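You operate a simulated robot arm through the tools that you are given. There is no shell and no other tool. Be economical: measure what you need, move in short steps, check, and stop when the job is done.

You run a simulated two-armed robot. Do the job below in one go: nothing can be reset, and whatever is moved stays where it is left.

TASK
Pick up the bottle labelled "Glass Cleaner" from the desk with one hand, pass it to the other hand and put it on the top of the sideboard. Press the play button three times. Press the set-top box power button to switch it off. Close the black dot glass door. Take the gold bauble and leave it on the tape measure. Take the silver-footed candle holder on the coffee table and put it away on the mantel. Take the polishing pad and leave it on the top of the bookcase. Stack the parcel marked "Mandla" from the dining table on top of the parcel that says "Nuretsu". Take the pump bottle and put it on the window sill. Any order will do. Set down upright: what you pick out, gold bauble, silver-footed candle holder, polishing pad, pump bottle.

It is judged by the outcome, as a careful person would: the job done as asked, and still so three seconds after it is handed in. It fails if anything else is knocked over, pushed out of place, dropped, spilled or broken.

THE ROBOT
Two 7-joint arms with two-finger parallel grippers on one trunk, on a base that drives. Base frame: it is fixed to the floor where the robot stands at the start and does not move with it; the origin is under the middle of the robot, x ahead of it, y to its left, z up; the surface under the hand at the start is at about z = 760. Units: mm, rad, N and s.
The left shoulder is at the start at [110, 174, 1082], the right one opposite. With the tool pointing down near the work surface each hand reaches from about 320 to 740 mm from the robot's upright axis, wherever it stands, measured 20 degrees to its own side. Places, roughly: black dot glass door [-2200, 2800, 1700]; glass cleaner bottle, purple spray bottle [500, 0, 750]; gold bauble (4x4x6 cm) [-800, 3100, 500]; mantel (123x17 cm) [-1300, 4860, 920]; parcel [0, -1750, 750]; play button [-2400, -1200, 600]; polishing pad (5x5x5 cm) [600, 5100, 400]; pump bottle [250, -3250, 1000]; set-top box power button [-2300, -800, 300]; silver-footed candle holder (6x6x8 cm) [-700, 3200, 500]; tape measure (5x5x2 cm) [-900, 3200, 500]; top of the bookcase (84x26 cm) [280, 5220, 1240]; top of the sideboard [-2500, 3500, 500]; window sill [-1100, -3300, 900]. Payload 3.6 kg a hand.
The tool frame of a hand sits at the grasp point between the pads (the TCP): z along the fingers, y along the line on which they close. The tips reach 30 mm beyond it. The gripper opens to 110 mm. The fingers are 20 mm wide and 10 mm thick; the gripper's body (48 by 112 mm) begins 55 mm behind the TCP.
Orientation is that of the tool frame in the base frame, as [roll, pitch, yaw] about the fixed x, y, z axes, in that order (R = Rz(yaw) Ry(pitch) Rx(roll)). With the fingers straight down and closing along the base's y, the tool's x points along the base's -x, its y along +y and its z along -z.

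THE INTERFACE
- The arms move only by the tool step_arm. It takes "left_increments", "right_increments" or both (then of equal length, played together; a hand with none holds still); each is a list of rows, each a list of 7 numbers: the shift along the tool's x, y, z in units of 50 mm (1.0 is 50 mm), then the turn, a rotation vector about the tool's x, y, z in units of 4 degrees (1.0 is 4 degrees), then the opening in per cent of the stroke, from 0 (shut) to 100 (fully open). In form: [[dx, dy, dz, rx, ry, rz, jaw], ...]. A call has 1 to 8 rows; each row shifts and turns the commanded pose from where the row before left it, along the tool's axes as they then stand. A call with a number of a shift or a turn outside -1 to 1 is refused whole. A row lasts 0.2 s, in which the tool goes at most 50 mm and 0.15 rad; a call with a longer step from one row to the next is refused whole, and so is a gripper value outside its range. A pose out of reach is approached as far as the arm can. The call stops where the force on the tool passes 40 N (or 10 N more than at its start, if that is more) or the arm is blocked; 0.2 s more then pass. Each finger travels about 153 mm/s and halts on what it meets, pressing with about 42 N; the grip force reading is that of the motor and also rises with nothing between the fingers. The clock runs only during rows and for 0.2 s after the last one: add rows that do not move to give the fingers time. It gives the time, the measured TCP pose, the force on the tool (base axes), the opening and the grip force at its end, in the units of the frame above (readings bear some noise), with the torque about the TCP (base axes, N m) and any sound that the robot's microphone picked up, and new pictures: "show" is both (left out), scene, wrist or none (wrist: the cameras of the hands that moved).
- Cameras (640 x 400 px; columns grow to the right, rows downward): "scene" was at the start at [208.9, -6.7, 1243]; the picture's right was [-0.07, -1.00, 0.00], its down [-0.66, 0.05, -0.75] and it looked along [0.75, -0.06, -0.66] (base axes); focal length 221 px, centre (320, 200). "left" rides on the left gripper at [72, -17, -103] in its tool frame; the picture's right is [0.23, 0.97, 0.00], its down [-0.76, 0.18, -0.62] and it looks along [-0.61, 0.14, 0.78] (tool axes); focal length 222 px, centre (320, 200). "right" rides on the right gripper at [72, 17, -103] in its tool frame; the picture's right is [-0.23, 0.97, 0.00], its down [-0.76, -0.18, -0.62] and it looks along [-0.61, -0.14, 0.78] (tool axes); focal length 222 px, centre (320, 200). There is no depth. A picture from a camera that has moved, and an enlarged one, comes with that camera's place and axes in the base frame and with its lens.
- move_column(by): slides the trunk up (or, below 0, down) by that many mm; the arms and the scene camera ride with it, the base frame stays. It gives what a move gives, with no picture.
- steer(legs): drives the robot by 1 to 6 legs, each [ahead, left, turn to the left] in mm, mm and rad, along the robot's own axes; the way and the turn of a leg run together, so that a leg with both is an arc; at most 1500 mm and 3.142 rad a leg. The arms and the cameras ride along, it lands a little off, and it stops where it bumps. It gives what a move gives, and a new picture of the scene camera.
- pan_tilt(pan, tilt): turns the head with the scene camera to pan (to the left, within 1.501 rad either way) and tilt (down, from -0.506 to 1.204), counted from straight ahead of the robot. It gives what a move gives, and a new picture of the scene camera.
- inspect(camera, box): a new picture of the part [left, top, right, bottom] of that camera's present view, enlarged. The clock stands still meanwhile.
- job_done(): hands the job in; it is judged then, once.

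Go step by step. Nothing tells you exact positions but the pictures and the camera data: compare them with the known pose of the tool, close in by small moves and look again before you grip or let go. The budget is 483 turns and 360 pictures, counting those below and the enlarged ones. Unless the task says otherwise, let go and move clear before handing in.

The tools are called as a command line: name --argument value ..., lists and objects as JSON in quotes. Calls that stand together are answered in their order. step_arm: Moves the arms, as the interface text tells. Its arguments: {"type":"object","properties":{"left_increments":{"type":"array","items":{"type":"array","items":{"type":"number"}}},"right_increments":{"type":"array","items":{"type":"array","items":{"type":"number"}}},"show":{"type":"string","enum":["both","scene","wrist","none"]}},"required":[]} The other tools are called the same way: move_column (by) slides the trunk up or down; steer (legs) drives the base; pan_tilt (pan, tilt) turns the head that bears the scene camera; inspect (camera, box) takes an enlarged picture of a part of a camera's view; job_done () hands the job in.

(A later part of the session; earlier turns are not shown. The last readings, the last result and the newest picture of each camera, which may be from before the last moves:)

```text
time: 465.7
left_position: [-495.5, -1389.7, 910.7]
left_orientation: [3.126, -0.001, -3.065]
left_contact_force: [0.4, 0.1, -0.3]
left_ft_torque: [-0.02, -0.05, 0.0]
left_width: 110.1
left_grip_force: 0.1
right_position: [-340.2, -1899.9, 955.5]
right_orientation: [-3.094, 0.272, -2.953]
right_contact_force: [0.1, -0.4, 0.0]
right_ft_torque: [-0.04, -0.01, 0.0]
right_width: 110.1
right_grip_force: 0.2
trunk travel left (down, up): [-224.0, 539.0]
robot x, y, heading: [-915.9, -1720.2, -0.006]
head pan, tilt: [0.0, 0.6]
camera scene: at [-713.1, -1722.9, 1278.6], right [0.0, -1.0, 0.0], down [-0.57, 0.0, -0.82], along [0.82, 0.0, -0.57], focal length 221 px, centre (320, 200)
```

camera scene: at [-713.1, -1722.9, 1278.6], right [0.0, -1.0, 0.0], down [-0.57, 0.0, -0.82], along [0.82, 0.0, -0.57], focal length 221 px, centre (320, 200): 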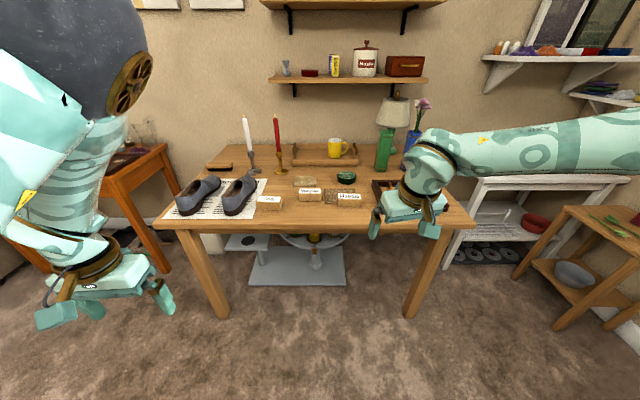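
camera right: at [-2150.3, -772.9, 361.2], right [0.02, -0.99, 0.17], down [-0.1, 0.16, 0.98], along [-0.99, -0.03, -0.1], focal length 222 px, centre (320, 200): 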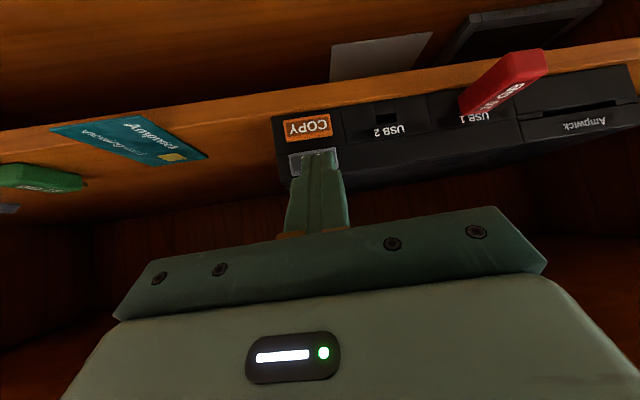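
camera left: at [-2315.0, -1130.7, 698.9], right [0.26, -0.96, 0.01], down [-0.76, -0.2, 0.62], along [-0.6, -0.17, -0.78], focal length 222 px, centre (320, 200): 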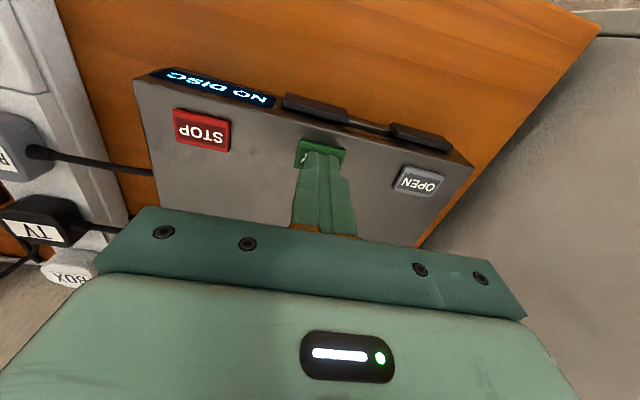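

inspect --camera "scene" --box '[240, 165, 390, 225]'

```text
4.27 times, centred on (315, 195) of scene
camera zoom: at [-713.1, -1722.9, 1278.6], right [0.0, -1.0, 0.0], down [-0.57, 0.0, -0.82], along [0.82, 0.0, -0.57], focal length 944 px, centre (341, 221)
```

zoom: 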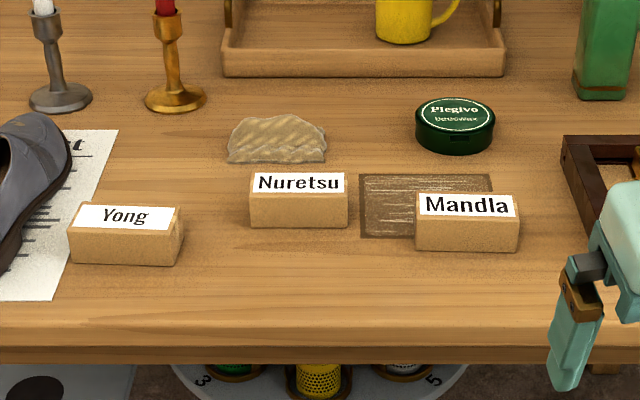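

"Mandla" is at ≈(22,-1840) and "Nuretsu" at ≈(58,-1681), each about 95×44×36 mm. I drive closer and rotate the right hand so it closes along x.

steer --legs '[[320, 0, 0]]'

step_arm --right_increments '[[0, 0, 0, 0, 1, -1, 80], [0, 0, 0, 0, 1, -1, 80], [0, 0, 0, 0, 1, -1, 80], [0, 0, 0, 0, 0.9, -1, 80], [0, 0, 0, 0, 0, -1, 80], [0, 0, 0, 0, 0, -1, 80], [0, 0, 0, 0, 0, -1, 80], [0, 0, 0, 0, 0, -1, 80]]' --show "none"

step_arm --right_increments '[[0, 0, 0, 0, 0, -1, 80], [0, 0, 0, 0, 0, -1, 80], [0, 0, 0, 0, 0, -1, 80], [0, 0, 0, 0, 0, -1, 80], [0, 0, 0, 0, 0, -1, 80], [0, 0, 0, 0, 0, -1, 80], [0, 0, 0, 0, 0, -1, 80], [0, 0, 0, 0, 0, -1, 80]]' --show "none"

```text
time: 467.9
left_position: [-173.5, -1389.7, 908.8]
left_orientation: [3.129, -0.003, -3.067]
left_contact_force: [-0.7, -0.8, -0.5]
left_ft_torque: [0.0, -0.01, 0.0]
left_width: 110.0
left_grip_force: 0.0
right_position: [-19.8, -1899.0, 955.4]
right_orientation: [-3.093, 0.272, -2.954]
right_contact_force: [-0.1, -0.7, 0.8]
right_ft_torque: [0.0, 0.01, -0.01]
right_width: 110.1
right_grip_force: 0.2
trunk travel left (down, up): [-224.0, 539.0]
robot x, y, heading: [-593.6, -1720.4, -0.002]
head pan, tilt: [0.0, 0.6]
camera scene: at [-390.4, -1723.4, 1278.4], right [0.0, -1.0, 0.0], down [-0.57, 0.0, -0.82], along [0.82, 0.0, -0.57], focal length 221 px, centre (320, 200)
```

scene: 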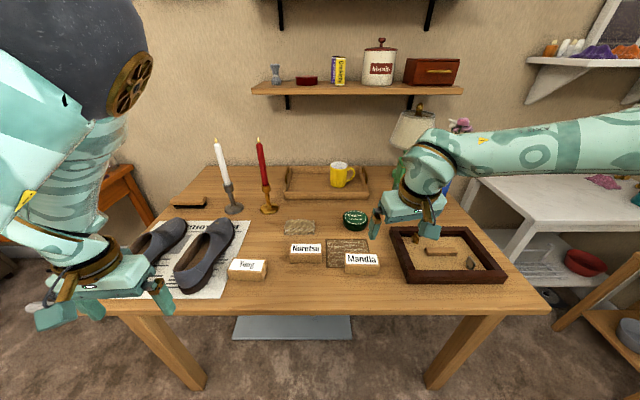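

```text
time: 469.7
left_position: [-173.0, -1389.9, 911.0]
left_orientation: [3.128, -0.003, -3.067]
left_contact_force: [0.7, -0.7, -0.3]
left_ft_torque: [0.01, -0.01, 0.01]
left_width: 109.8
left_grip_force: 0.1
right_position: [-19.1, -1899.8, 956.1]
right_orientation: [-3.055, 0.088, -2.724]
right_contact_force: [-0.7, 0.1, -0.1]
right_ft_torque: [0.01, 0.04, -0.01]
right_width: 88.2
right_grip_force: 0.1
right hand out of reach, approached as far as the arm can: row 4, 5, 6, 8
trunk travel left (down, up): [-224.0, 539.0]
robot x, y, heading: [-589.1, -1725.4, 0.0]
head pan, tilt: [0.0, 0.6]
```

```text
time: 471.5
left_position: [-174.0, -1389.4, 911.2]
left_orientation: [3.127, -0.001, -3.067]
left_contact_force: [-0.1, 0.9, -0.6]
left_ft_torque: [-0.01, -0.02, 0.01]
left_width: 109.9
left_grip_force: 0.0
right_position: [-18.7, -1899.2, 956.8]
right_orientation: [-3.055, 0.088, -2.723]
right_contact_force: [-1.3, 0.0, 0.3]
right_ft_torque: [0.03, 0.0, -0.01]
right_width: 87.9
right_grip_force: 0.0
right hand out of reach, approached as far as the arm can: row 1, 2, 3, 4, 5, 6, 7, 8
trunk travel left (down, up): [-224.0, 539.0]
robot x, y, heading: [-590.5, -1724.0, -0.006]
head pan, tilt: [0.0, 0.6]
```

That direction is at a joint limit; I try turning the other way.

step_arm --right_increments '[[0, 0, 0, 0, 0, 1, 80], [0, 0, 0, 0, 0, 1, 80], [0, 0, 0, 0, 0, 1, 80], [0, 0, 0, 0, 0, 1, 80], [0, 0, 0, 0, 0, 1, 80], [0, 0, 0, 0, 0, 1, 80], [0, 0, 0, 0, 0, 1, 80], [0, 0, 0, 0, 0, 1, 80]]' --show "none"

step_arm --right_increments '[[0, 0, 0, 0, 0, 1, 80], [0, 0, 0, 0, 0, 1, 80], [0, 0, 0, 0, 0, 1, 80], [0, 0, 0, 0, 0, 1, 80], [0, 0, 0, 0, 0, 1, 80], [0, 0, 0, 0, 0, 1, 80], [0, 0, 0, 0, 0, 1, 80], [0, 0, 0, 0, 0, 1, 80]]' --show "none"

step_arm --right_increments '[[0, 0, 0, 0, 0, 1, 80], [0, 0, 0, 0, 0, 1, 80], [0, 0, 0, 0, 0, 1, 80], [0, 0, 0, 0, 0, 1, 80], [0, 0, 0, 0, 0, 1, 80], [0, 0, 0, 0, 0, 1, 80], [0, 0, 0, 0, 0, 1, 80], [0, 0, 0, 0, 0, 1, 80]]' --show "none"

```text
time: 473.3
left_position: [-173.2, -1390.9, 910.2]
left_orientation: [3.127, -0.003, -3.066]
left_contact_force: [-0.2, 0.9, 0.3]
left_ft_torque: [0.01, 0.04, -0.01]
left_width: 109.9
left_grip_force: 0.2
right_position: [-19.0, -1899.7, 957.9]
right_orientation: [-3.114, 0.12, 2.997]
right_contact_force: [-0.5, 0.5, 0.1]
right_ft_torque: [-0.03, -0.01, 0.02]
right_width: 87.9
right_grip_force: 0.1
trunk travel left (down, up): [-224.0, 539.0]
robot x, y, heading: [-592.0, -1724.0, -0.003]
head pan, tilt: [0.0, 0.6]
```

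```text
time: 475.1
left_position: [-174.7, -1390.9, 910.5]
left_orientation: [3.127, -0.003, -3.066]
left_contact_force: [-0.6, 0.5, 0.0]
left_ft_torque: [-0.01, 0.01, -0.06]
left_width: 110.0
left_grip_force: 0.1
right_position: [-19.2, -1899.0, 957.9]
right_orientation: [3.103, 0.116, 2.434]
right_contact_force: [-0.8, -0.1, 1.3]
right_ft_torque: [0.02, 0.0, 0.0]
right_width: 88.1
right_grip_force: 0.1
trunk travel left (down, up): [-224.0, 539.0]
robot x, y, heading: [-588.3, -1723.2, 0.001]
head pan, tilt: [0.0, 0.6]
```

```text
time: 476.9
left_position: [-173.3, -1389.7, 909.5]
left_orientation: [3.127, -0.002, -3.068]
left_contact_force: [-0.4, 0.1, -0.9]
left_ft_torque: [-0.01, -0.01, -0.03]
left_width: 109.9
left_grip_force: 0.1
right_position: [-18.4, -1899.9, 957.5]
right_orientation: [3.044, 0.079, 1.875]
right_contact_force: [1.1, 0.4, -0.5]
right_ft_torque: [0.0, 0.01, 0.0]
right_width: 88.1
right_grip_force: 0.0
trunk travel left (down, up): [-224.0, 539.0]
robot x, y, heading: [-593.5, -1724.0, 0.001]
head pan, tilt: [0.0, 0.6]
```

That works. I finish the turn, level, and move over "Mandla".

step_arm --right_increments '[[0, 0, 0, 0.3, 0.25, 1, 80], [0, 0, 0, 0.3, 0.25, 1, 80], [0, 0, 0, 0.3, 0.25, 1, 80], [0, 0, 0, 0.3, 0.25, 1, 80], [0.4, 0.4, 0, 0.2, 0.13, 0.36, 80], [0.4, 0.4, 0, 0, 0, 0, 80], [0.4, 0, 0, 0, 0, 0, 80]]' --show "wrist"

```text
time: 478.5
left_position: [-173.6, -1389.6, 910.3]
left_orientation: [3.126, -0.001, -3.065]
left_contact_force: [-0.9, 0.9, 0.0]
left_ft_torque: [0.01, -0.03, -0.02]
left_width: 110.0
left_grip_force: 0.0
right_position: [22.0, -1838.8, 958.2]
right_orientation: [3.134, -0.018, 1.574]
right_contact_force: [0.9, 0.5, 0.4]
right_ft_torque: [-0.02, -0.01, 0.03]
right_width: 88.1
right_grip_force: 0.1
trunk travel left (down, up): [-224.0, 539.0]
robot x, y, heading: [-597.3, -1722.5, 0.0]
head pan, tilt: [0.0, 0.6]
camera right: at [37.2, -1768.5, 1061.3], right [0.97, -0.22, 0.0], down [-0.18, -0.77, 0.61], along [-0.13, -0.59, -0.79], focal length 222 px, centre (320, 200)
```

right: 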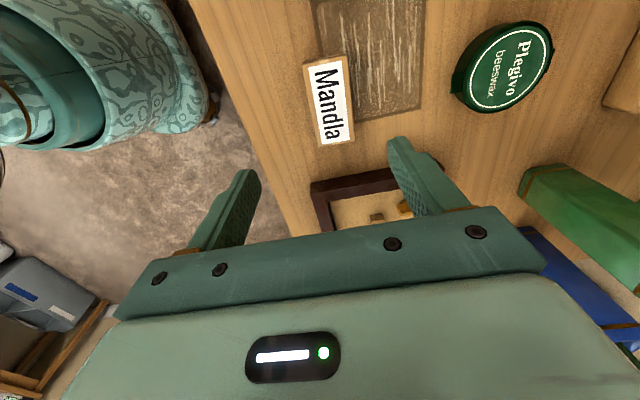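

Mandla centre at ≈(34,-1834). Align and descend around it.

step_arm --right_increments '[[0.1, 0.24, 0.6, 0, 0, 0, 80], [0, 0, 0.8, 0, 0, 0, 80], [0, 0, 0.8, 0, 0, 0, 80], [0, 0, 0.6, 0, 0, 0, 80]]' --show "both"

```text
time: 479.5
left_position: [-173.0, -1390.3, 910.7]
left_orientation: [3.126, -0.003, -3.066]
left_contact_force: [0.1, 0.4, 0.4]
left_ft_torque: [0.01, 0.03, 0.02]
left_width: 110.0
left_grip_force: 0.0
right_position: [34.9, -1830.8, 817.8]
right_orientation: [3.135, -0.017, 1.576]
right_contact_force: [-0.9, -0.5, -0.7]
right_ft_torque: [-0.01, -0.01, 0.0]
right_width: 88.0
right_grip_force: 0.1
trunk travel left (down, up): [-224.0, 539.0]
robot x, y, heading: [-594.8, -1723.0, -0.001]
head pan, tilt: [0.0, 0.6]
camera scene: at [-391.1, -1723.4, 1278.6], right [0.0, -1.0, 0.0], down [-0.57, 0.0, -0.82], along [0.82, 0.0, -0.57], focal length 221 px, centre (320, 200)
camera right: at [51.1, -1761.2, 921.2], right [0.97, -0.22, 0.0], down [-0.18, -0.77, 0.61], along [-0.13, -0.59, -0.79], focal length 222 px, centre (320, 200)
```

scene: 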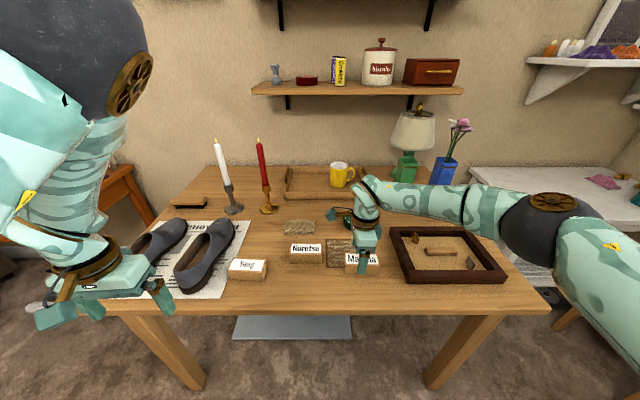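
right: 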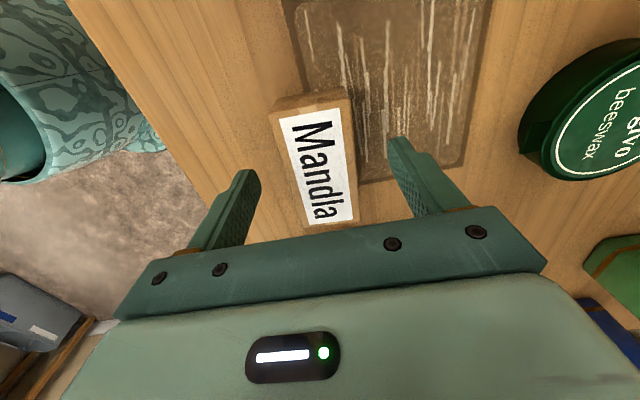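

Centred. Lower 24 mm and grip.

step_arm --right_increments '[[0.03, 0, 0.3, 0, 0, 0, 80], [0, 0, 0.18, 0, 0, 0, 65], [0, 0, 0, 0, 0, 0, 50], [0, 0, 0, 0, 0, 0, 35], [0, 0, 0, 0, 0, 0, 25], [0, 0, 0, 0, 0, 0, 25]]' --show "wrist"

```text
time: 480.9
left_position: [-172.8, -1390.0, 911.6]
left_orientation: [3.129, -0.002, -3.066]
left_contact_force: [0.6, 0.6, -1.0]
left_ft_torque: [0.02, 0.02, 0.01]
left_width: 109.9
left_grip_force: 0.0
right_position: [34.6, -1828.6, 794.2]
right_orientation: [3.134, -0.017, 1.576]
right_contact_force: [0.4, 0.6, -0.1]
right_ft_torque: [0.02, -0.01, 0.0]
right_width: 48.8
right_grip_force: 41.6
trunk travel left (down, up): [-224.0, 539.0]
robot x, y, heading: [-593.0, -1722.9, -0.005]
head pan, tilt: [0.0, 0.6]
camera right: at [50.5, -1758.8, 898.3], right [0.98, -0.22, 0.0], down [-0.18, -0.77, 0.61], along [-0.13, -0.59, -0.79], focal length 222 px, centre (320, 200)
```

right: 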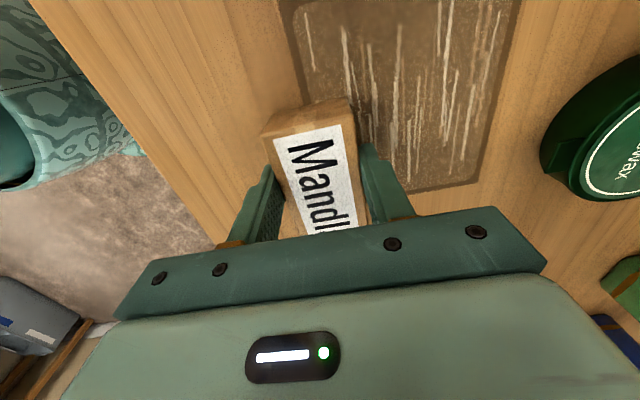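

Gripped. Lift and carry above "Nuretsu".

step_arm --right_increments '[[0, 0, -0.5, 0, 0, 0, 25], [0, 0, -0.7, 0, 0, 0, 25], [0, 0, -0.6, 0, 0, 0, 25], [0.8, 0.1, 0, 0, 0, 0, 25], [0.8, 0.1, 0, 0, 0, 0, 25], [0.8, 0.1, 0, 0, 0, 0, 25]]' --show "both"

```text
time: 482.3
left_position: [-174.1, -1387.7, 910.3]
left_orientation: [3.127, -0.004, -3.066]
left_contact_force: [0.6, 0.0, 0.2]
left_ft_torque: [0.01, 0.0, -0.06]
left_width: 110.2
left_grip_force: 0.1
right_position: [47.2, -1710.8, 886.0]
right_orientation: [3.135, -0.018, 1.576]
right_contact_force: [-0.5, -0.2, -0.5]
right_ft_torque: [-0.03, -0.03, -0.02]
right_width: 48.9
right_grip_force: 41.9
trunk travel left (down, up): [-224.0, 539.0]
robot x, y, heading: [-591.2, -1721.0, -0.002]
head pan, tilt: [0.0, 0.6]
camera scene: at [-391.3, -1721.8, 1278.6], right [0.0, -1.0, 0.0], down [-0.57, 0.0, -0.82], along [0.82, 0.0, -0.57], focal length 221 px, centre (320, 200)
camera right: at [62.7, -1639.6, 988.9], right [0.97, -0.22, 0.0], down [-0.18, -0.77, 0.61], along [-0.13, -0.59, -0.79], focal length 222 px, centre (320, 200)
```

scene: 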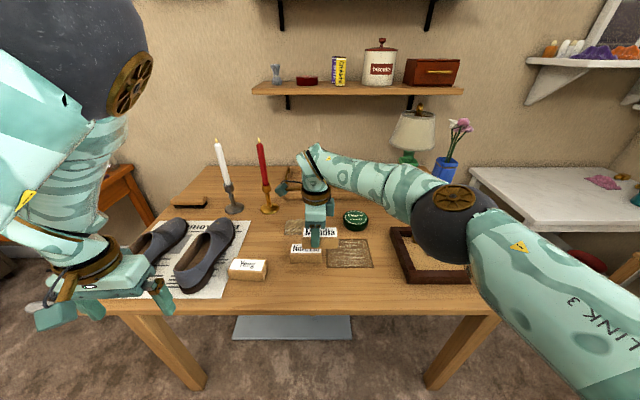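
right: 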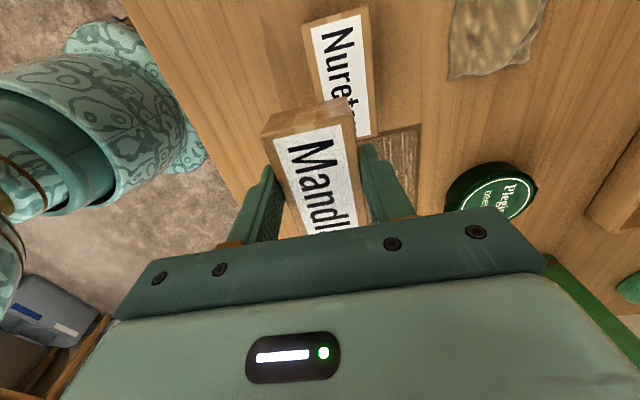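

Nuretsu's centre is ≈(72,-1681). I shift the held parcel over it and come down partway.

step_arm --right_increments '[[0.3, 0.25, 0, 0, 0, 0, 25], [0.3, 0.25, 0, 0, 0, 0, 25], [0, 0, 0.4, 0, 0, 0, 25], [0, 0, 0.3, 0, 0, 0, 25]]' --show "both"

inspect --camera "scene" --box '[270, 200, 370, 275]'

```text
time: 483.3
left_position: [-173.5, -1390.5, 910.7]
left_orientation: [3.13, -0.003, -3.066]
left_contact_force: [1.0, -0.6, -0.3]
left_ft_torque: [0.0, -0.01, -0.02]
left_width: 109.8
left_grip_force: 0.1
right_position: [48.0, -1702.4, 847.9]
right_orientation: [3.134, -0.019, 1.575]
right_contact_force: [0.1, 0.4, -1.0]
right_ft_torque: [0.02, 0.0, -0.01]
right_width: 49.2
right_grip_force: 42.0
right hand out of reach, approached as far as the arm can: row 1, 2, 4
trunk travel left (down, up): [-224.0, 539.0]
robot x, y, heading: [-593.7, -1725.7, 0.002]
head pan, tilt: [0.0, 0.6]
camera scene: at [-391.1, -1723.7, 1278.6], right [0.0, -1.0, 0.0], down [-0.57, 0.0, -0.82], along [0.82, 0.0, -0.57], focal length 221 px, centre (320, 200)
camera right: at [64.4, -1632.3, 952.0], right [0.98, -0.22, 0.0], down [-0.18, -0.77, 0.61], along [-0.13, -0.59, -0.79], focal length 222 px, centre (320, 200)
```

scene: 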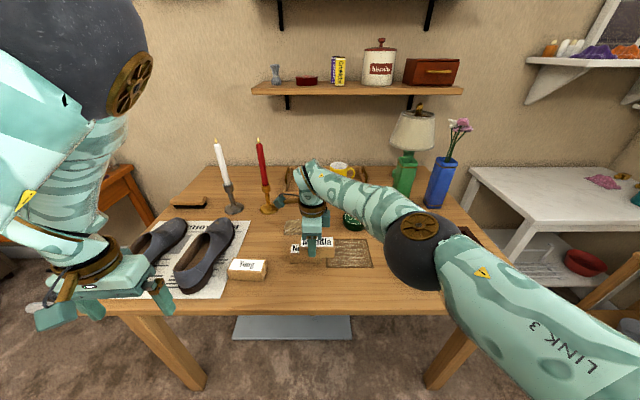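
right: 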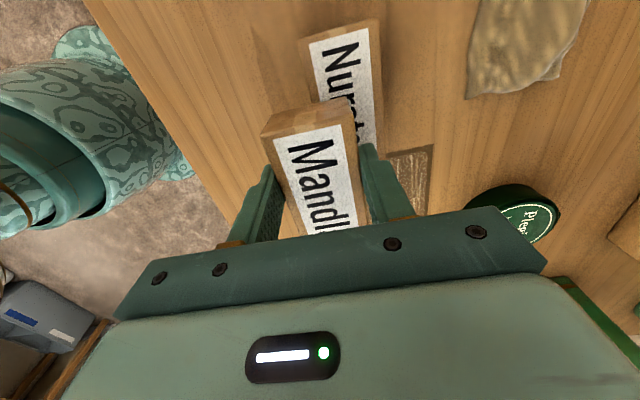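

```text
5.33 times, centred on (320, 238) of scene
camera zoom: at [-391.1, -1723.7, 1278.6], right [0.0, -1.0, 0.0], down [-0.57, 0.0, -0.82], along [0.82, 0.0, -0.57], focal length 1180 px, centre (320, 0)
```

zoom: 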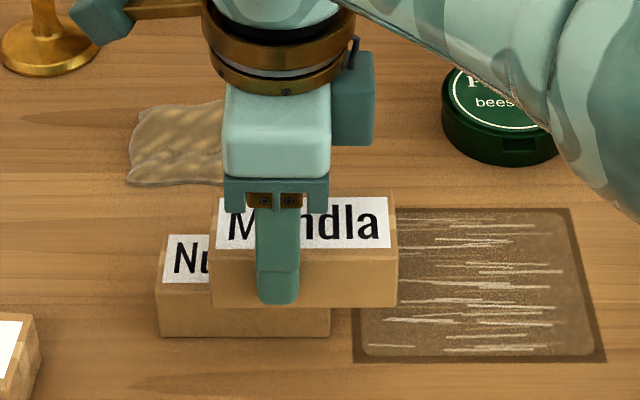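

The right arm is at its reach, so I use the base for the last 24 mm forward and 21 mm left.

steer --legs '[[24, 21, 0]]'

step_arm --right_increments '[[0, 0, 0, 0, 0, 0, 25]]' --show "wrist"

inspect --camera "scene" --box '[270, 200, 370, 275]'

```text
time: 484.1
left_position: [-149.0, -1368.5, 909.9]
left_orientation: [3.128, -0.002, -3.065]
left_contact_force: [1.0, -0.2, -0.2]
left_ft_torque: [0.01, -0.03, -0.01]
left_width: 109.9
left_grip_force: 0.1
right_position: [74.0, -1681.4, 847.4]
right_orientation: [3.136, -0.017, 1.579]
right_contact_force: [0.2, 0.1, -1.5]
right_ft_torque: [0.03, 0.03, -0.01]
right_width: 49.0
right_grip_force: 42.0
trunk travel left (down, up): [-224.0, 539.0]
robot x, y, heading: [-568.0, -1704.4, -0.001]
head pan, tilt: [0.0, 0.6]
camera scene: at [-365.3, -1702.2, 1278.3], right [0.0, -1.0, 0.0], down [-0.57, 0.0, -0.82], along [0.82, 0.0, -0.57], focal length 221 px, centre (320, 200)
```

scene: 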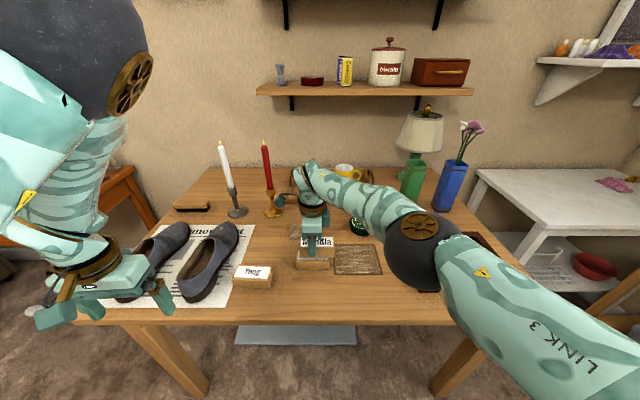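

```text
time: 484.5
left_position: [-148.9, -1368.7, 910.0]
left_orientation: [3.129, -0.004, -3.064]
left_contact_force: [0.3, -0.3, 0.4]
left_ft_torque: [-0.02, 0.02, 0.01]
left_width: 110.0
left_grip_force: 0.1
right_position: [72.0, -1681.3, 848.4]
right_orientation: [3.135, -0.018, 1.577]
right_contact_force: [0.0, -0.2, -0.4]
right_ft_torque: [0.02, -0.01, 0.01]
right_width: 49.1
right_grip_force: 41.6
trunk travel left (down, up): [-224.0, 539.0]
robot x, y, heading: [-564.2, -1700.4, 0.0]
head pan, tilt: [0.0, 0.6]
camera right: at [88.6, -1610.3, 952.0], right [0.98, -0.22, 0.0], down [-0.18, -0.77, 0.61], along [-0.13, -0.59, -0.79], focal length 222 px, centre (320, 200)
```

right: 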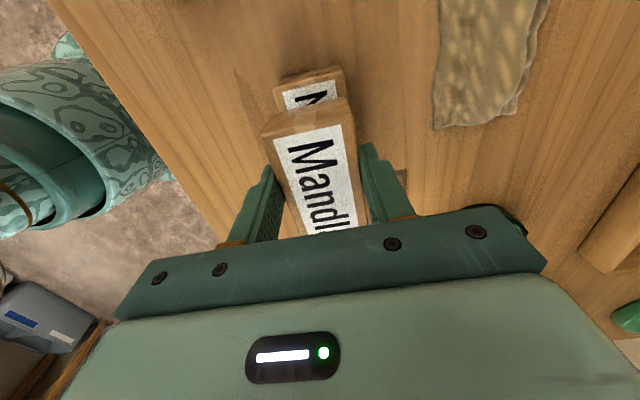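

```text
5.33 times, centred on (320, 238) of scene
camera zoom: at [-366.6, -1702.4, 1278.6], right [0.0, -1.0, 0.0], down [-0.57, 0.0, -0.82], along [0.82, 0.0, -0.57], focal length 1180 px, centre (320, 0)
```

zoom: 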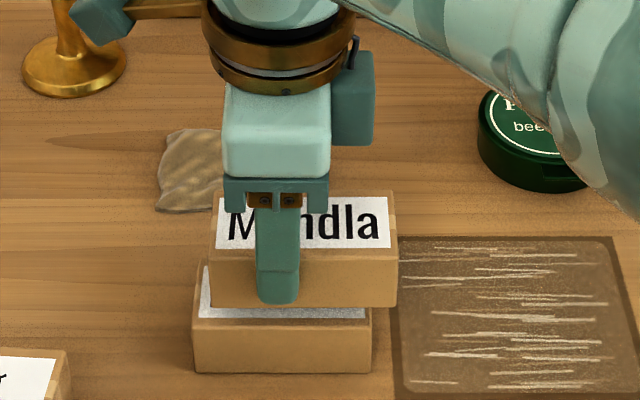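

Front faces line up; Mandla must go 12 mm left. I shift and lower toward contact.

step_arm --right_increments '[[0.24, 0, 0, 0, 0, 0, 25], [0, 0, 0.1, 0, 0, 0, 25], [0, 0, 0.1, 0, 0, 0, 25]]' --show "none"

inspect --camera "scene" --box '[270, 200, 370, 275]'

```text
time: 485.3
left_position: [-149.8, -1367.8, 910.2]
left_orientation: [3.126, -0.002, -3.065]
left_contact_force: [-0.2, -0.3, 0.2]
left_ft_torque: [0.01, 0.01, -0.03]
left_width: 109.8
left_grip_force: 0.1
right_position: [68.2, -1669.9, 839.6]
right_orientation: [3.135, -0.017, 1.578]
right_contact_force: [-0.6, -0.1, 0.2]
right_ft_torque: [-0.02, -0.01, 0.01]
right_width: 49.1
right_grip_force: 41.8
right hand out of reach, approached as far as the arm can: row 1
trunk travel left (down, up): [-224.0, 539.0]
robot x, y, heading: [-566.3, -1699.3, 0.003]
head pan, tilt: [0.0, 0.6]
```

```text
5.33 times, centred on (320, 238) of scene
camera zoom: at [-367.0, -1701.9, 1278.6], right [0.0, -1.0, 0.0], down [-0.57, 0.0, -0.82], along [0.82, 0.0, -0.57], focal length 1180 px, centre (320, 0)
```

zoom: 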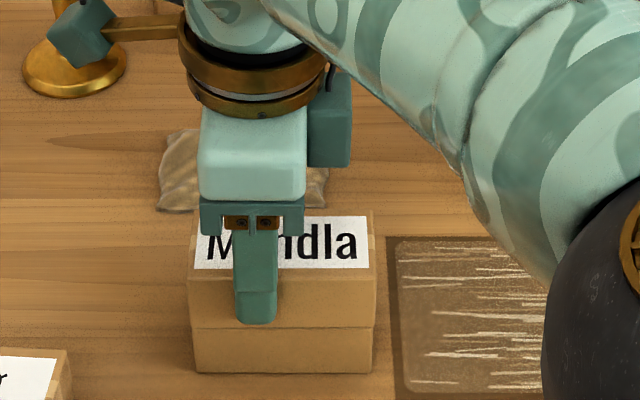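

Well aligned. Lower to contact.

step_arm --right_increments '[[0, 0, 0.05, 0, 0, 0, 25], [0, 0, 0.05, 0, 0, 0, 25], [0, 0, 0.05, 0, 0, 0, 25], [0, 0, 0, 0, 0, 0, 25]]' --show "none"

```text
time: 486.3
left_position: [-149.1, -1368.4, 910.1]
left_orientation: [3.129, -0.003, -3.065]
left_contact_force: [0.7, 0.3, 0.2]
left_ft_torque: [0.01, -0.01, -0.01]
left_width: 110.0
left_grip_force: 0.0
right_position: [65.4, -1670.2, 832.1]
right_orientation: [3.132, -0.017, 1.578]
right_contact_force: [1.2, -0.1, 2.8]
right_ft_torque: [-0.03, 0.04, 0.03]
right_width: 48.9
right_grip_force: 42.1
trunk travel left (down, up): [-224.0, 539.0]
robot x, y, heading: [-569.0, -1704.1, -0.004]
head pan, tilt: [0.0, 0.6]
```

Contact. Open gently.

step_arm --right_increments '[[0, 0, 0.02, 0, 0, 0, 25], [0, 0, 0, 0, 0, 0, 48], [0, 0, 0, 0, 0, 0, 55], [0, 0, 0, 0, 0, 0, 65]]' --show "wrist"

inspect --camera "scene" --box '[270, 200, 370, 275]'

```text
time: 487.3
left_position: [-149.7, -1369.0, 910.9]
left_orientation: [3.128, -0.002, -3.065]
left_contact_force: [0.8, 0.6, -0.5]
left_ft_torque: [0.01, -0.01, -0.02]
left_width: 110.1
left_grip_force: 0.1
right_position: [66.9, -1671.4, 832.2]
right_orientation: [3.132, -0.019, 1.578]
right_contact_force: [0.4, 0.2, -0.7]
right_ft_torque: [0.0, -0.01, -0.04]
right_width: 71.8
right_grip_force: 0.0
right hand out of reach, approached as far as the arm can: row 1
trunk travel left (down, up): [-224.0, 539.0]
robot x, y, heading: [-569.6, -1704.2, 0.002]
head pan, tilt: [0.0, 0.6]
camera right: at [82.8, -1599.7, 935.9], right [0.98, -0.22, 0.0], down [-0.18, -0.77, 0.61], along [-0.13, -0.59, -0.79], focal length 222 px, centre (320, 200)
```

right: 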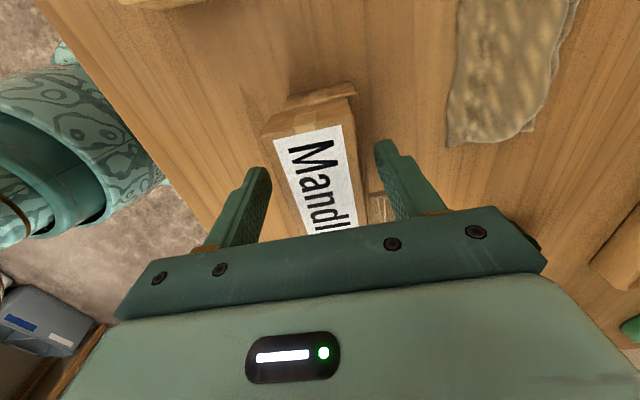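

```text
5.33 times, centred on (320, 238) of scene
camera zoom: at [-367.0, -1702.4, 1278.6], right [0.0, -1.0, 0.0], down [-0.57, 0.0, -0.82], along [0.82, 0.0, -0.57], focal length 1180 px, centre (320, 0)
```

zoom: 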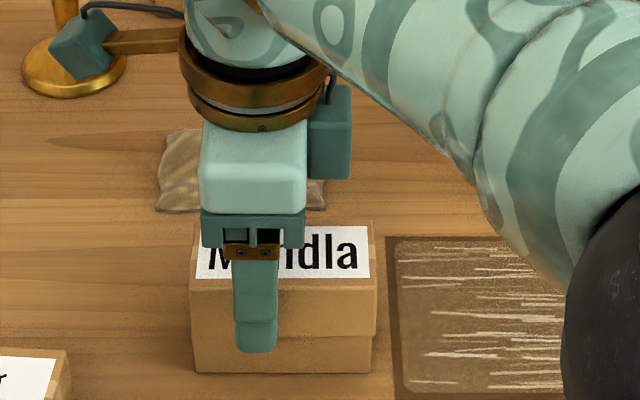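

Stacked. Rise straight with the trunk and check.

move_column --by 130

steer --legs '[[-350, 0, 0]]'

inspect --camera "scene" --box '[240, 160, 400, 260]'

```text
time: 488.9
left_position: [-148.9, -1369.0, 1040.4]
left_orientation: [3.127, -0.003, -3.066]
left_contact_force: [0.6, 0.3, -0.1]
left_ft_torque: [-0.03, 0.02, -0.01]
left_width: 110.1
left_grip_force: 0.1
right_position: [54.5, -1670.1, 1029.6]
right_orientation: [3.012, -0.018, 1.579]
right_contact_force: [0.6, -0.2, 0.4]
right_ft_torque: [0.01, -0.01, 0.01]
right_width: 71.5
right_grip_force: 0.1
trunk travel left (down, up): [-354.0, 409.0]
robot x, y, heading: [-567.4, -1702.8, -0.003]
head pan, tilt: [0.0, 0.6]
```

```text
time: 491.2
left_position: [-501.6, -1368.4, 1042.0]
left_orientation: [3.127, -0.001, -3.06]
left_contact_force: [0.3, -0.2, 0.5]
left_ft_torque: [0.0, -0.01, -0.01]
left_width: 110.0
left_grip_force: 0.0
right_position: [-296.7, -1668.8, 1030.3]
right_orientation: [3.01, -0.016, 1.583]
right_contact_force: [-0.5, 0.2, 0.5]
right_ft_torque: [-0.01, -0.04, 0.02]
right_width: 71.5
right_grip_force: 0.1
trunk travel left (down, up): [-354.0, 409.0]
robot x, y, heading: [-919.8, -1705.6, 0.002]
head pan, tilt: [0.0, 0.6]
camera scene: at [-773.3, -1702.5, 1411.9], right [0.0, -1.0, 0.0], down [-0.56, 0.0, -0.83], along [0.83, 0.0, -0.56], focal length 221 px, centre (320, 200)
```

scene: 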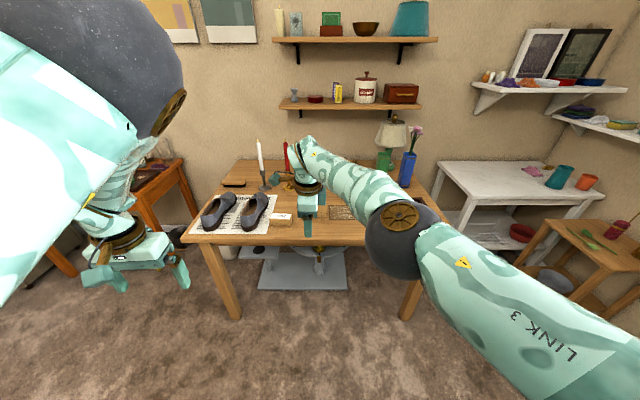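

```text
4.00 times, centred on (320, 210) of scene
camera zoom: at [-773.3, -1702.5, 1411.9], right [0.0, -1.0, 0.0], down [-0.56, 0.0, -0.83], along [0.83, 0.0, -0.56], focal length 885 px, centre (320, 160)
```

zoom: 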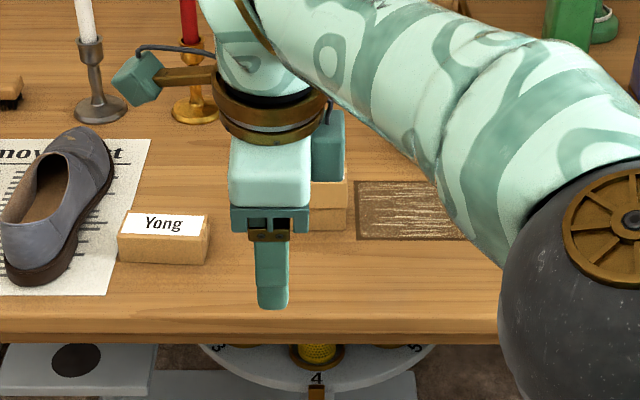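

The stack stands. Last is the pump bottle in the south-east corner; I drive south and look.

steer --legs '[[0, -500, 0], [0, 0, -0.9]]'

pan_tilt --pan 0.1 --tilt 0.5

```text
time: 496.4
left_position: [-389.1, -2305.3, 1041.2]
left_orientation: [3.127, -0.002, 2.346]
left_contact_force: [0.6, -0.4, -0.4]
left_ft_torque: [0.01, -0.01, -0.01]
left_width: 110.3
left_grip_force: 0.0
right_position: [-490.1, -2655.5, 1031.6]
right_orientation: [3.013, -0.017, 0.707]
right_contact_force: [0.2, 0.4, -0.7]
right_ft_torque: [-0.01, -0.02, 0.02]
right_width: 71.7
right_grip_force: 0.0
trunk travel left (down, up): [-354.0, 409.0]
robot x, y, heading: [-913.4, -2198.3, -0.875]
head pan, tilt: [0.0, 0.6]
camera scene: at [-821.6, -2313.0, 1411.8], right [-0.77, -0.64, 0.0], down [-0.36, 0.43, -0.82], along [0.53, -0.63, -0.57], focal length 221 px, centre (320, 200)
```

scene: 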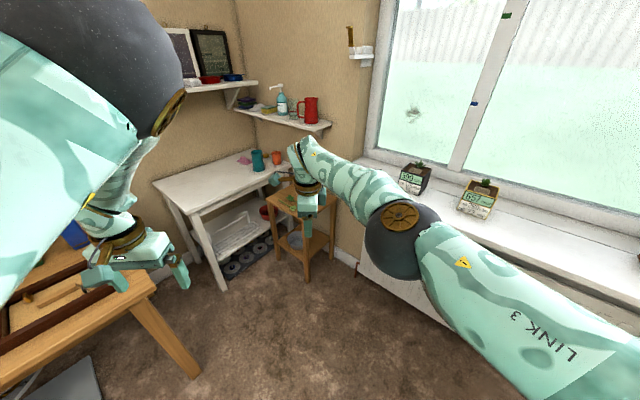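

```text
time: 497.0
left_position: [-389.1, -2305.1, 1040.8]
left_orientation: [3.128, -0.003, 2.346]
left_contact_force: [0.5, 0.1, -0.1]
left_ft_torque: [-0.03, -0.02, 0.01]
left_width: 109.8
left_grip_force: 0.0
right_position: [-490.4, -2655.0, 1031.4]
right_orientation: [3.013, -0.017, 0.708]
right_contact_force: [0.1, -0.4, -0.1]
right_ft_torque: [0.03, 0.02, 0.04]
right_width: 71.4
right_grip_force: 0.0
trunk travel left (down, up): [-354.0, 409.0]
robot x, y, heading: [-917.7, -2199.9, -0.872]
head pan, tilt: [0.099, 0.499]
camera scene: at [-813.1, -2308.6, 1420.8], right [-0.7, -0.72, 0.0], down [-0.34, 0.34, -0.88], along [0.63, -0.61, -0.48], focal length 221 px, centre (320, 200)
```

scene: 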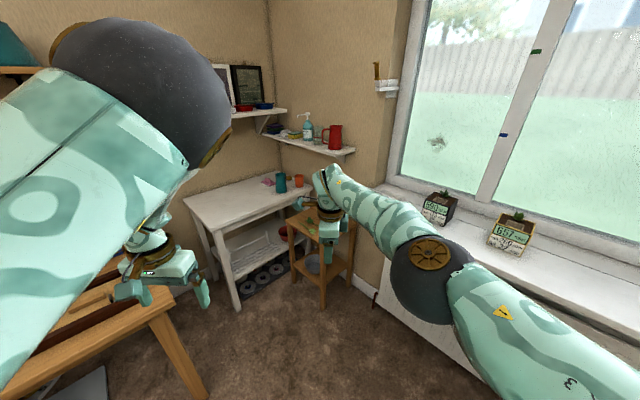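

The pump bottle stands on the wall shelf near (280,-3280), beside the red jug. I turn the right hand back to its default yaw, and raise the trunk.

step_arm --right_increments '[[0, 0, 0, 0.4, 0, -1, 70], [0, 0, 0, 0.4, 0, -1, 70], [0, 0, 0, 0.4, 0, -1, 70], [0, 0, 0, 0.4, 0, -1, 70], [0, 0, 0, 0, 0, -1, 70], [0, 0, 0, 0, 0, -1, 70], [0, 0, 0, 0, 0, -1, 70], [0, 0, 0, 0, 0, -1, 70]]' --show "none"

step_arm --right_increments '[[0, 0, 0, 0, 0, -1, 70], [0, 0, 0, 0, 0, -1, 70], [0, 0, 0, 0, 0, -1, 70], [0, 0, 0, 0, 0, -1, 70], [0, 0, 0, 0, 0, -1, 70], [0, 0, 0, 0, 0, -1, 70], [0, 0, 0, 0, 0, -1, 70], [0, 0, 0, 0, 0, -1, 70]]' --show "none"

step_arm --right_increments '[[0, 0, 0, 0, 0, -1, 70], [0, 0, 0, 0, 0, -1, 70], [0, 0, 0, 0, 0, -1, 70], [0, 0, 0, 0, 0, -1, 70], [0, 0, 0, 0, 0, -1, 70], [0, 0, 0, 0, 0, -1, 70], [0, 0, 0, 0, 0, 0, 70]]' --show "none"

move_column --by 130

```text
time: 498.8
left_position: [-388.6, -2305.3, 1040.8]
left_orientation: [3.127, -0.002, 2.345]
left_contact_force: [0.6, -0.4, -0.6]
left_ft_torque: [0.01, 0.02, -0.03]
left_width: 109.8
left_grip_force: 0.1
right_position: [-515.6, -2660.3, 1030.8]
right_orientation: [3.125, 0.008, 1.268]
right_contact_force: [0.2, -1.0, 0.0]
right_ft_torque: [0.01, 0.0, -0.01]
right_width: 77.0
right_grip_force: 0.0
right hand out of reach, approached as far as the arm can: row 1, 2, 3, 4
trunk travel left (down, up): [-354.0, 409.0]
robot x, y, heading: [-914.9, -2199.6, -0.872]
head pan, tilt: [0.099, 0.499]
```

```text
time: 500.6
left_position: [-390.2, -2304.4, 1041.3]
left_orientation: [3.128, -0.002, 2.343]
left_contact_force: [-0.3, -0.7, -0.9]
left_ft_torque: [0.04, 0.01, -0.02]
left_width: 110.1
left_grip_force: 0.0
right_position: [-514.5, -2658.3, 1031.2]
right_orientation: [3.131, 0.016, 1.826]
right_contact_force: [-0.5, -0.1, -0.1]
right_ft_torque: [0.01, 0.01, 0.02]
right_width: 77.1
right_grip_force: 0.1
trunk travel left (down, up): [-354.0, 409.0]
robot x, y, heading: [-912.3, -2199.1, -0.869]
head pan, tilt: [0.099, 0.499]
```

```text
time: 502.2
left_position: [-389.7, -2306.2, 1040.7]
left_orientation: [3.128, -0.002, 2.345]
left_contact_force: [0.2, -0.2, -0.1]
left_ft_torque: [0.03, -0.03, -0.03]
left_width: 110.0
left_grip_force: 0.2
right_position: [-516.5, -2657.4, 1030.9]
right_orientation: [3.139, 0.021, 2.241]
right_contact_force: [-0.4, -0.1, 0.2]
right_ft_torque: [0.0, -0.02, -0.03]
right_width: 77.2
right_grip_force: 0.1
trunk travel left (down, up): [-354.0, 409.0]
robot x, y, heading: [-918.0, -2202.7, -0.867]
head pan, tilt: [0.099, 0.499]
```

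```text
time: 503.8
left_position: [-389.5, -2305.3, 1169.4]
left_orientation: [3.127, -0.004, 2.346]
left_contact_force: [0.4, -0.1, 0.4]
left_ft_torque: [-0.01, -0.02, -0.01]
left_width: 110.1
left_grip_force: 0.1
right_position: [-525.1, -2649.8, 1201.0]
right_orientation: [3.136, 0.09, 2.243]
right_contact_force: [-0.4, 0.7, 0.4]
right_ft_torque: [-0.02, 0.01, 0.01]
right_width: 77.3
right_grip_force: 0.1
trunk travel left (down, up): [-484.0, 279.0]
robot x, y, heading: [-914.1, -2202.6, -0.871]
head pan, tilt: [0.099, 0.499]
```

Now tilt the right hand forward and drive nearer.

step_arm --right_increments '[[0, 0, 0, 0, -1, 0, 70], [0, 0, 0, 0, -1, 0, 70], [0, 0, 0, 0, -1, 0, 70], [0, 0, 0, 0, -1, 0, 70], [0, 0, 0, 0, -1, 0, 70], [0, 0, 0, 0, -1, 0, 70], [0, 0, 0, 0, -1, 0, 70], [0, 0, 0, 0, -1, 0, 70]]' --show "none"

step_arm --right_increments '[[0, 0, 0, 0, -1, 0, 70], [0, 0, 0, 0, -1, 0, 70], [0, 0, 0, 0, -1, 0, 70], [0, 0, 0, 0, -1, 0, 70]]' --show "none"

steer --legs '[[560, 230, -0.1]]'

```text
time: 505.6
left_position: [-390.1, -2305.6, 1170.5]
left_orientation: [3.128, 0.0, 2.346]
left_contact_force: [0.5, 1.0, 0.2]
left_ft_torque: [-0.01, 0.0, 0.01]
left_width: 110.1
left_grip_force: 0.1
right_position: [-523.7, -2648.5, 1200.7]
right_orientation: [3.134, 0.651, 2.238]
right_contact_force: [-1.1, -0.1, -0.1]
right_ft_torque: [-0.01, -0.01, 0.0]
right_width: 77.2
right_grip_force: 0.0
trunk travel left (down, up): [-484.0, 279.0]
robot x, y, heading: [-915.0, -2197.8, -0.865]
head pan, tilt: [0.099, 0.499]
```

```text
time: 506.6
left_position: [-389.1, -2305.4, 1170.0]
left_orientation: [3.128, 0.0, 2.347]
left_contact_force: [-0.1, 0.9, 0.3]
left_ft_torque: [-0.03, 0.0, -0.01]
left_width: 110.0
left_grip_force: 0.2
right_position: [-524.7, -2649.3, 1201.3]
right_orientation: [3.128, 0.93, 2.234]
right_contact_force: [0.3, 0.0, 0.3]
right_ft_torque: [0.02, 0.01, -0.03]
right_width: 77.4
right_grip_force: 0.1
trunk travel left (down, up): [-484.0, 279.0]
robot x, y, heading: [-911.0, -2200.2, -0.871]
head pan, tilt: [0.099, 0.499]
```

```text
time: 510.0
left_position: [116.4, -2660.6, 1170.4]
left_orientation: [3.127, -0.002, 2.242]
left_contact_force: [0.5, -0.6, 0.2]
left_ft_torque: [-0.05, 0.02, 0.03]
left_width: 110.1
left_grip_force: 0.1
right_position: [-54.1, -2989.6, 1201.1]
right_orientation: [3.132, 0.928, 2.133]
right_contact_force: [0.2, 0.4, -0.5]
right_ft_torque: [0.0, -0.01, -0.02]
right_width: 77.1
right_grip_force: 0.1
trunk travel left (down, up): [-484.0, 279.0]
robot x, y, heading: [-395.3, -2502.3, -0.975]
head pan, tilt: [0.099, 0.499]
camera scene: at [-324.1, -2593.8, 1552.0], right [-0.77, -0.64, 0.0], down [-0.31, 0.37, -0.88], along [0.56, -0.67, -0.48], focal length 221 px, centre (320, 200)
```

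scene: 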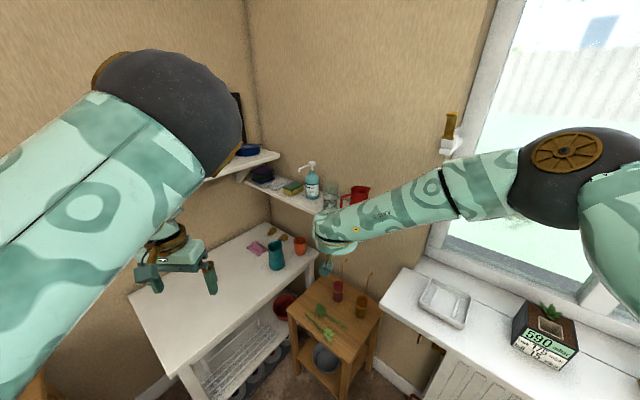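

Bottle base at ≈(287,-3263,1066). I enlarge to see its neighbours.

inspect --camera "scene" --box '[240, 145, 400, 245]'

step_arm --right_increments '[[0, 0, 0, 0, 0, 0, 70]]' --show "wrist"

```text
4.00 times, centred on (320, 195) of scene
camera zoom: at [-324.1, -2593.8, 1552.0], right [-0.77, -0.64, 0.0], down [-0.31, 0.37, -0.88], along [0.56, -0.67, -0.48], focal length 885 px, centre (320, 220)
```

zoom: 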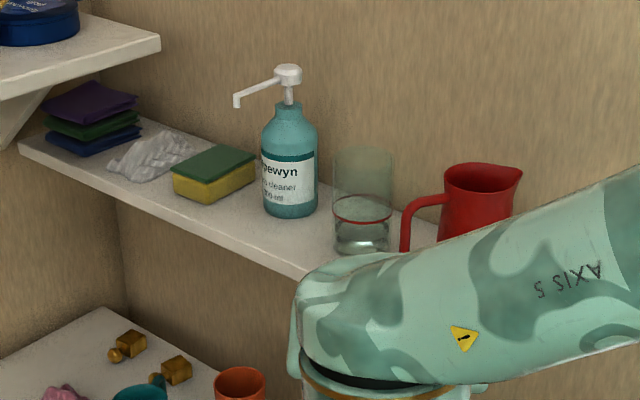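

```text
time: 510.4
left_position: [114.6, -2661.0, 1170.0]
left_orientation: [3.129, -0.002, 2.244]
left_contact_force: [-0.3, -0.5, -0.7]
left_ft_torque: [0.0, 0.0, 0.01]
left_width: 110.1
left_grip_force: 0.0
right_position: [-55.5, -2989.3, 1201.2]
right_orientation: [3.134, 0.927, 2.134]
right_contact_force: [0.0, -0.5, -1.4]
right_ft_torque: [-0.04, -0.02, 0.01]
right_width: 77.1
right_grip_force: 0.1
trunk travel left (down, up): [-484.0, 279.0]
robot x, y, heading: [-395.0, -2500.3, -0.976]
head pan, tilt: [0.099, 0.499]
camera right: at [-108.1, -2873.2, 1204.3], right [0.89, 0.41, 0.19], down [-0.18, -0.06, 0.98], along [0.41, -0.91, 0.02], focal length 222 px, centre (320, 200)
```

right: 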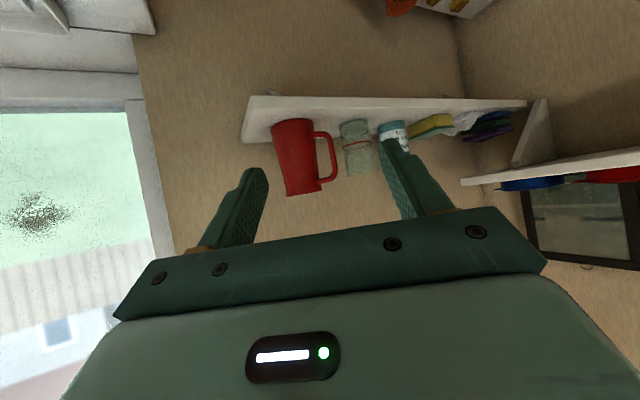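

There's about 50 mm to the glass and 26 mm to the sponge, so a side grip above the sponge works. I retract the hands, then drive in.

step_arm --right_increments '[[0, 0, -0.7, 0, 0, 0, 80], [0, 0, -0.7, 0, 0, 0, 80], [0, 0, -0.6, 0, 0, 0, 80], [0, 0, 0, 0, 0, 0, 80]]' --left_increments '[[0.5, -0.5, 0, 0, 0, 0, 80], [0.5, -0.5, 0, 0, 0, 0, 80], [0.5, -0.5, 0, 0, 0, 0, 80], [0, 0, 0, 0, 0, 0, 80]]' --show "none"

steer --legs '[[300, 112, 0]]'

step_arm --right_increments '[[0, 0, 0, 0, 0, 0, 80]]' --show "wrist"

```text
time: 511.4
left_position: [69.7, -2622.0, 1169.5]
left_orientation: [3.128, -0.002, 2.243]
left_contact_force: [0.5, -0.2, -0.6]
left_ft_torque: [0.01, 0.01, 0.03]
left_width: 88.0
left_grip_force: 0.1
left hand out of reach, approached as far as the arm can: row 1, 2, 3
right_position: [-99.9, -2922.0, 1262.0]
right_orientation: [3.13, 0.928, 2.131]
right_contact_force: [0.2, -0.3, -0.5]
right_ft_torque: [0.0, -0.02, 0.01]
right_width: 87.9
right_grip_force: 0.1
trunk travel left (down, up): [-484.0, 279.0]
robot x, y, heading: [-395.1, -2501.6, -0.978]
head pan, tilt: [0.099, 0.499]
```

```text
time: 513.5
left_position: [330.5, -2805.3, 1170.7]
left_orientation: [3.127, -0.003, 2.247]
left_contact_force: [-0.3, 0.8, 0.4]
left_ft_torque: [0.03, -0.03, 0.02]
left_width: 87.9
left_grip_force: 0.0
right_position: [162.2, -3103.4, 1260.3]
right_orientation: [3.133, 0.929, 2.135]
right_contact_force: [0.0, -0.2, -0.3]
right_ft_torque: [-0.03, -0.01, 0.02]
right_width: 88.0
right_grip_force: 0.0
trunk travel left (down, up): [-484.0, 279.0]
robot x, y, heading: [-133.6, -2683.5, -0.976]
head pan, tilt: [0.099, 0.499]
camera scene: at [-63.7, -2776.9, 1552.0], right [-0.77, -0.64, 0.0], down [-0.31, 0.37, -0.88], along [0.56, -0.67, -0.48], focal length 221 px, centre (320, 200)
```

scene: 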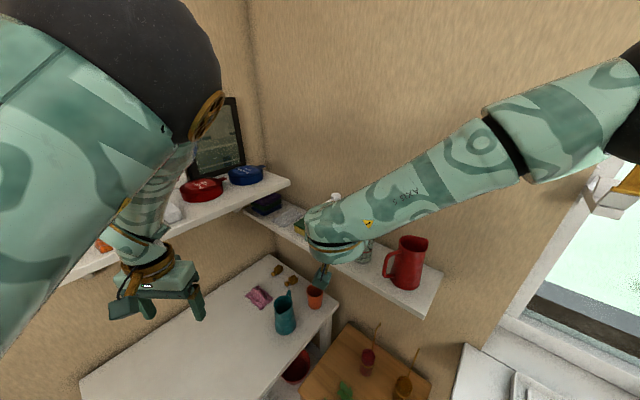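

```text
time: 513.9
left_position: [330.0, -2804.5, 1170.5]
left_orientation: [3.126, 0.0, 2.245]
left_contact_force: [0.1, -0.8, 0.2]
left_ft_torque: [-0.01, 0.0, 0.0]
left_width: 88.0
left_grip_force: 0.1
right_position: [161.3, -3103.3, 1261.6]
right_orientation: [3.131, 0.93, 2.134]
right_contact_force: [0.5, -0.5, -0.5]
right_ft_torque: [0.0, -0.03, -0.03]
right_width: 87.8
right_grip_force: 0.0
trunk travel left (down, up): [-484.0, 279.0]
robot x, y, heading: [-138.8, -2689.0, -0.976]
head pan, tilt: [0.099, 0.499]
camera right: at [107.2, -2988.0, 1264.2], right [0.89, 0.41, 0.19], down [-0.18, -0.06, 0.98], along [0.42, -0.91, 0.02], focal length 222 px, centre (320, 200)
```

right: 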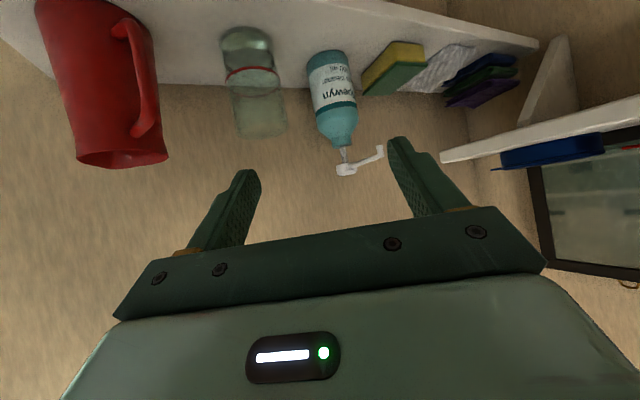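

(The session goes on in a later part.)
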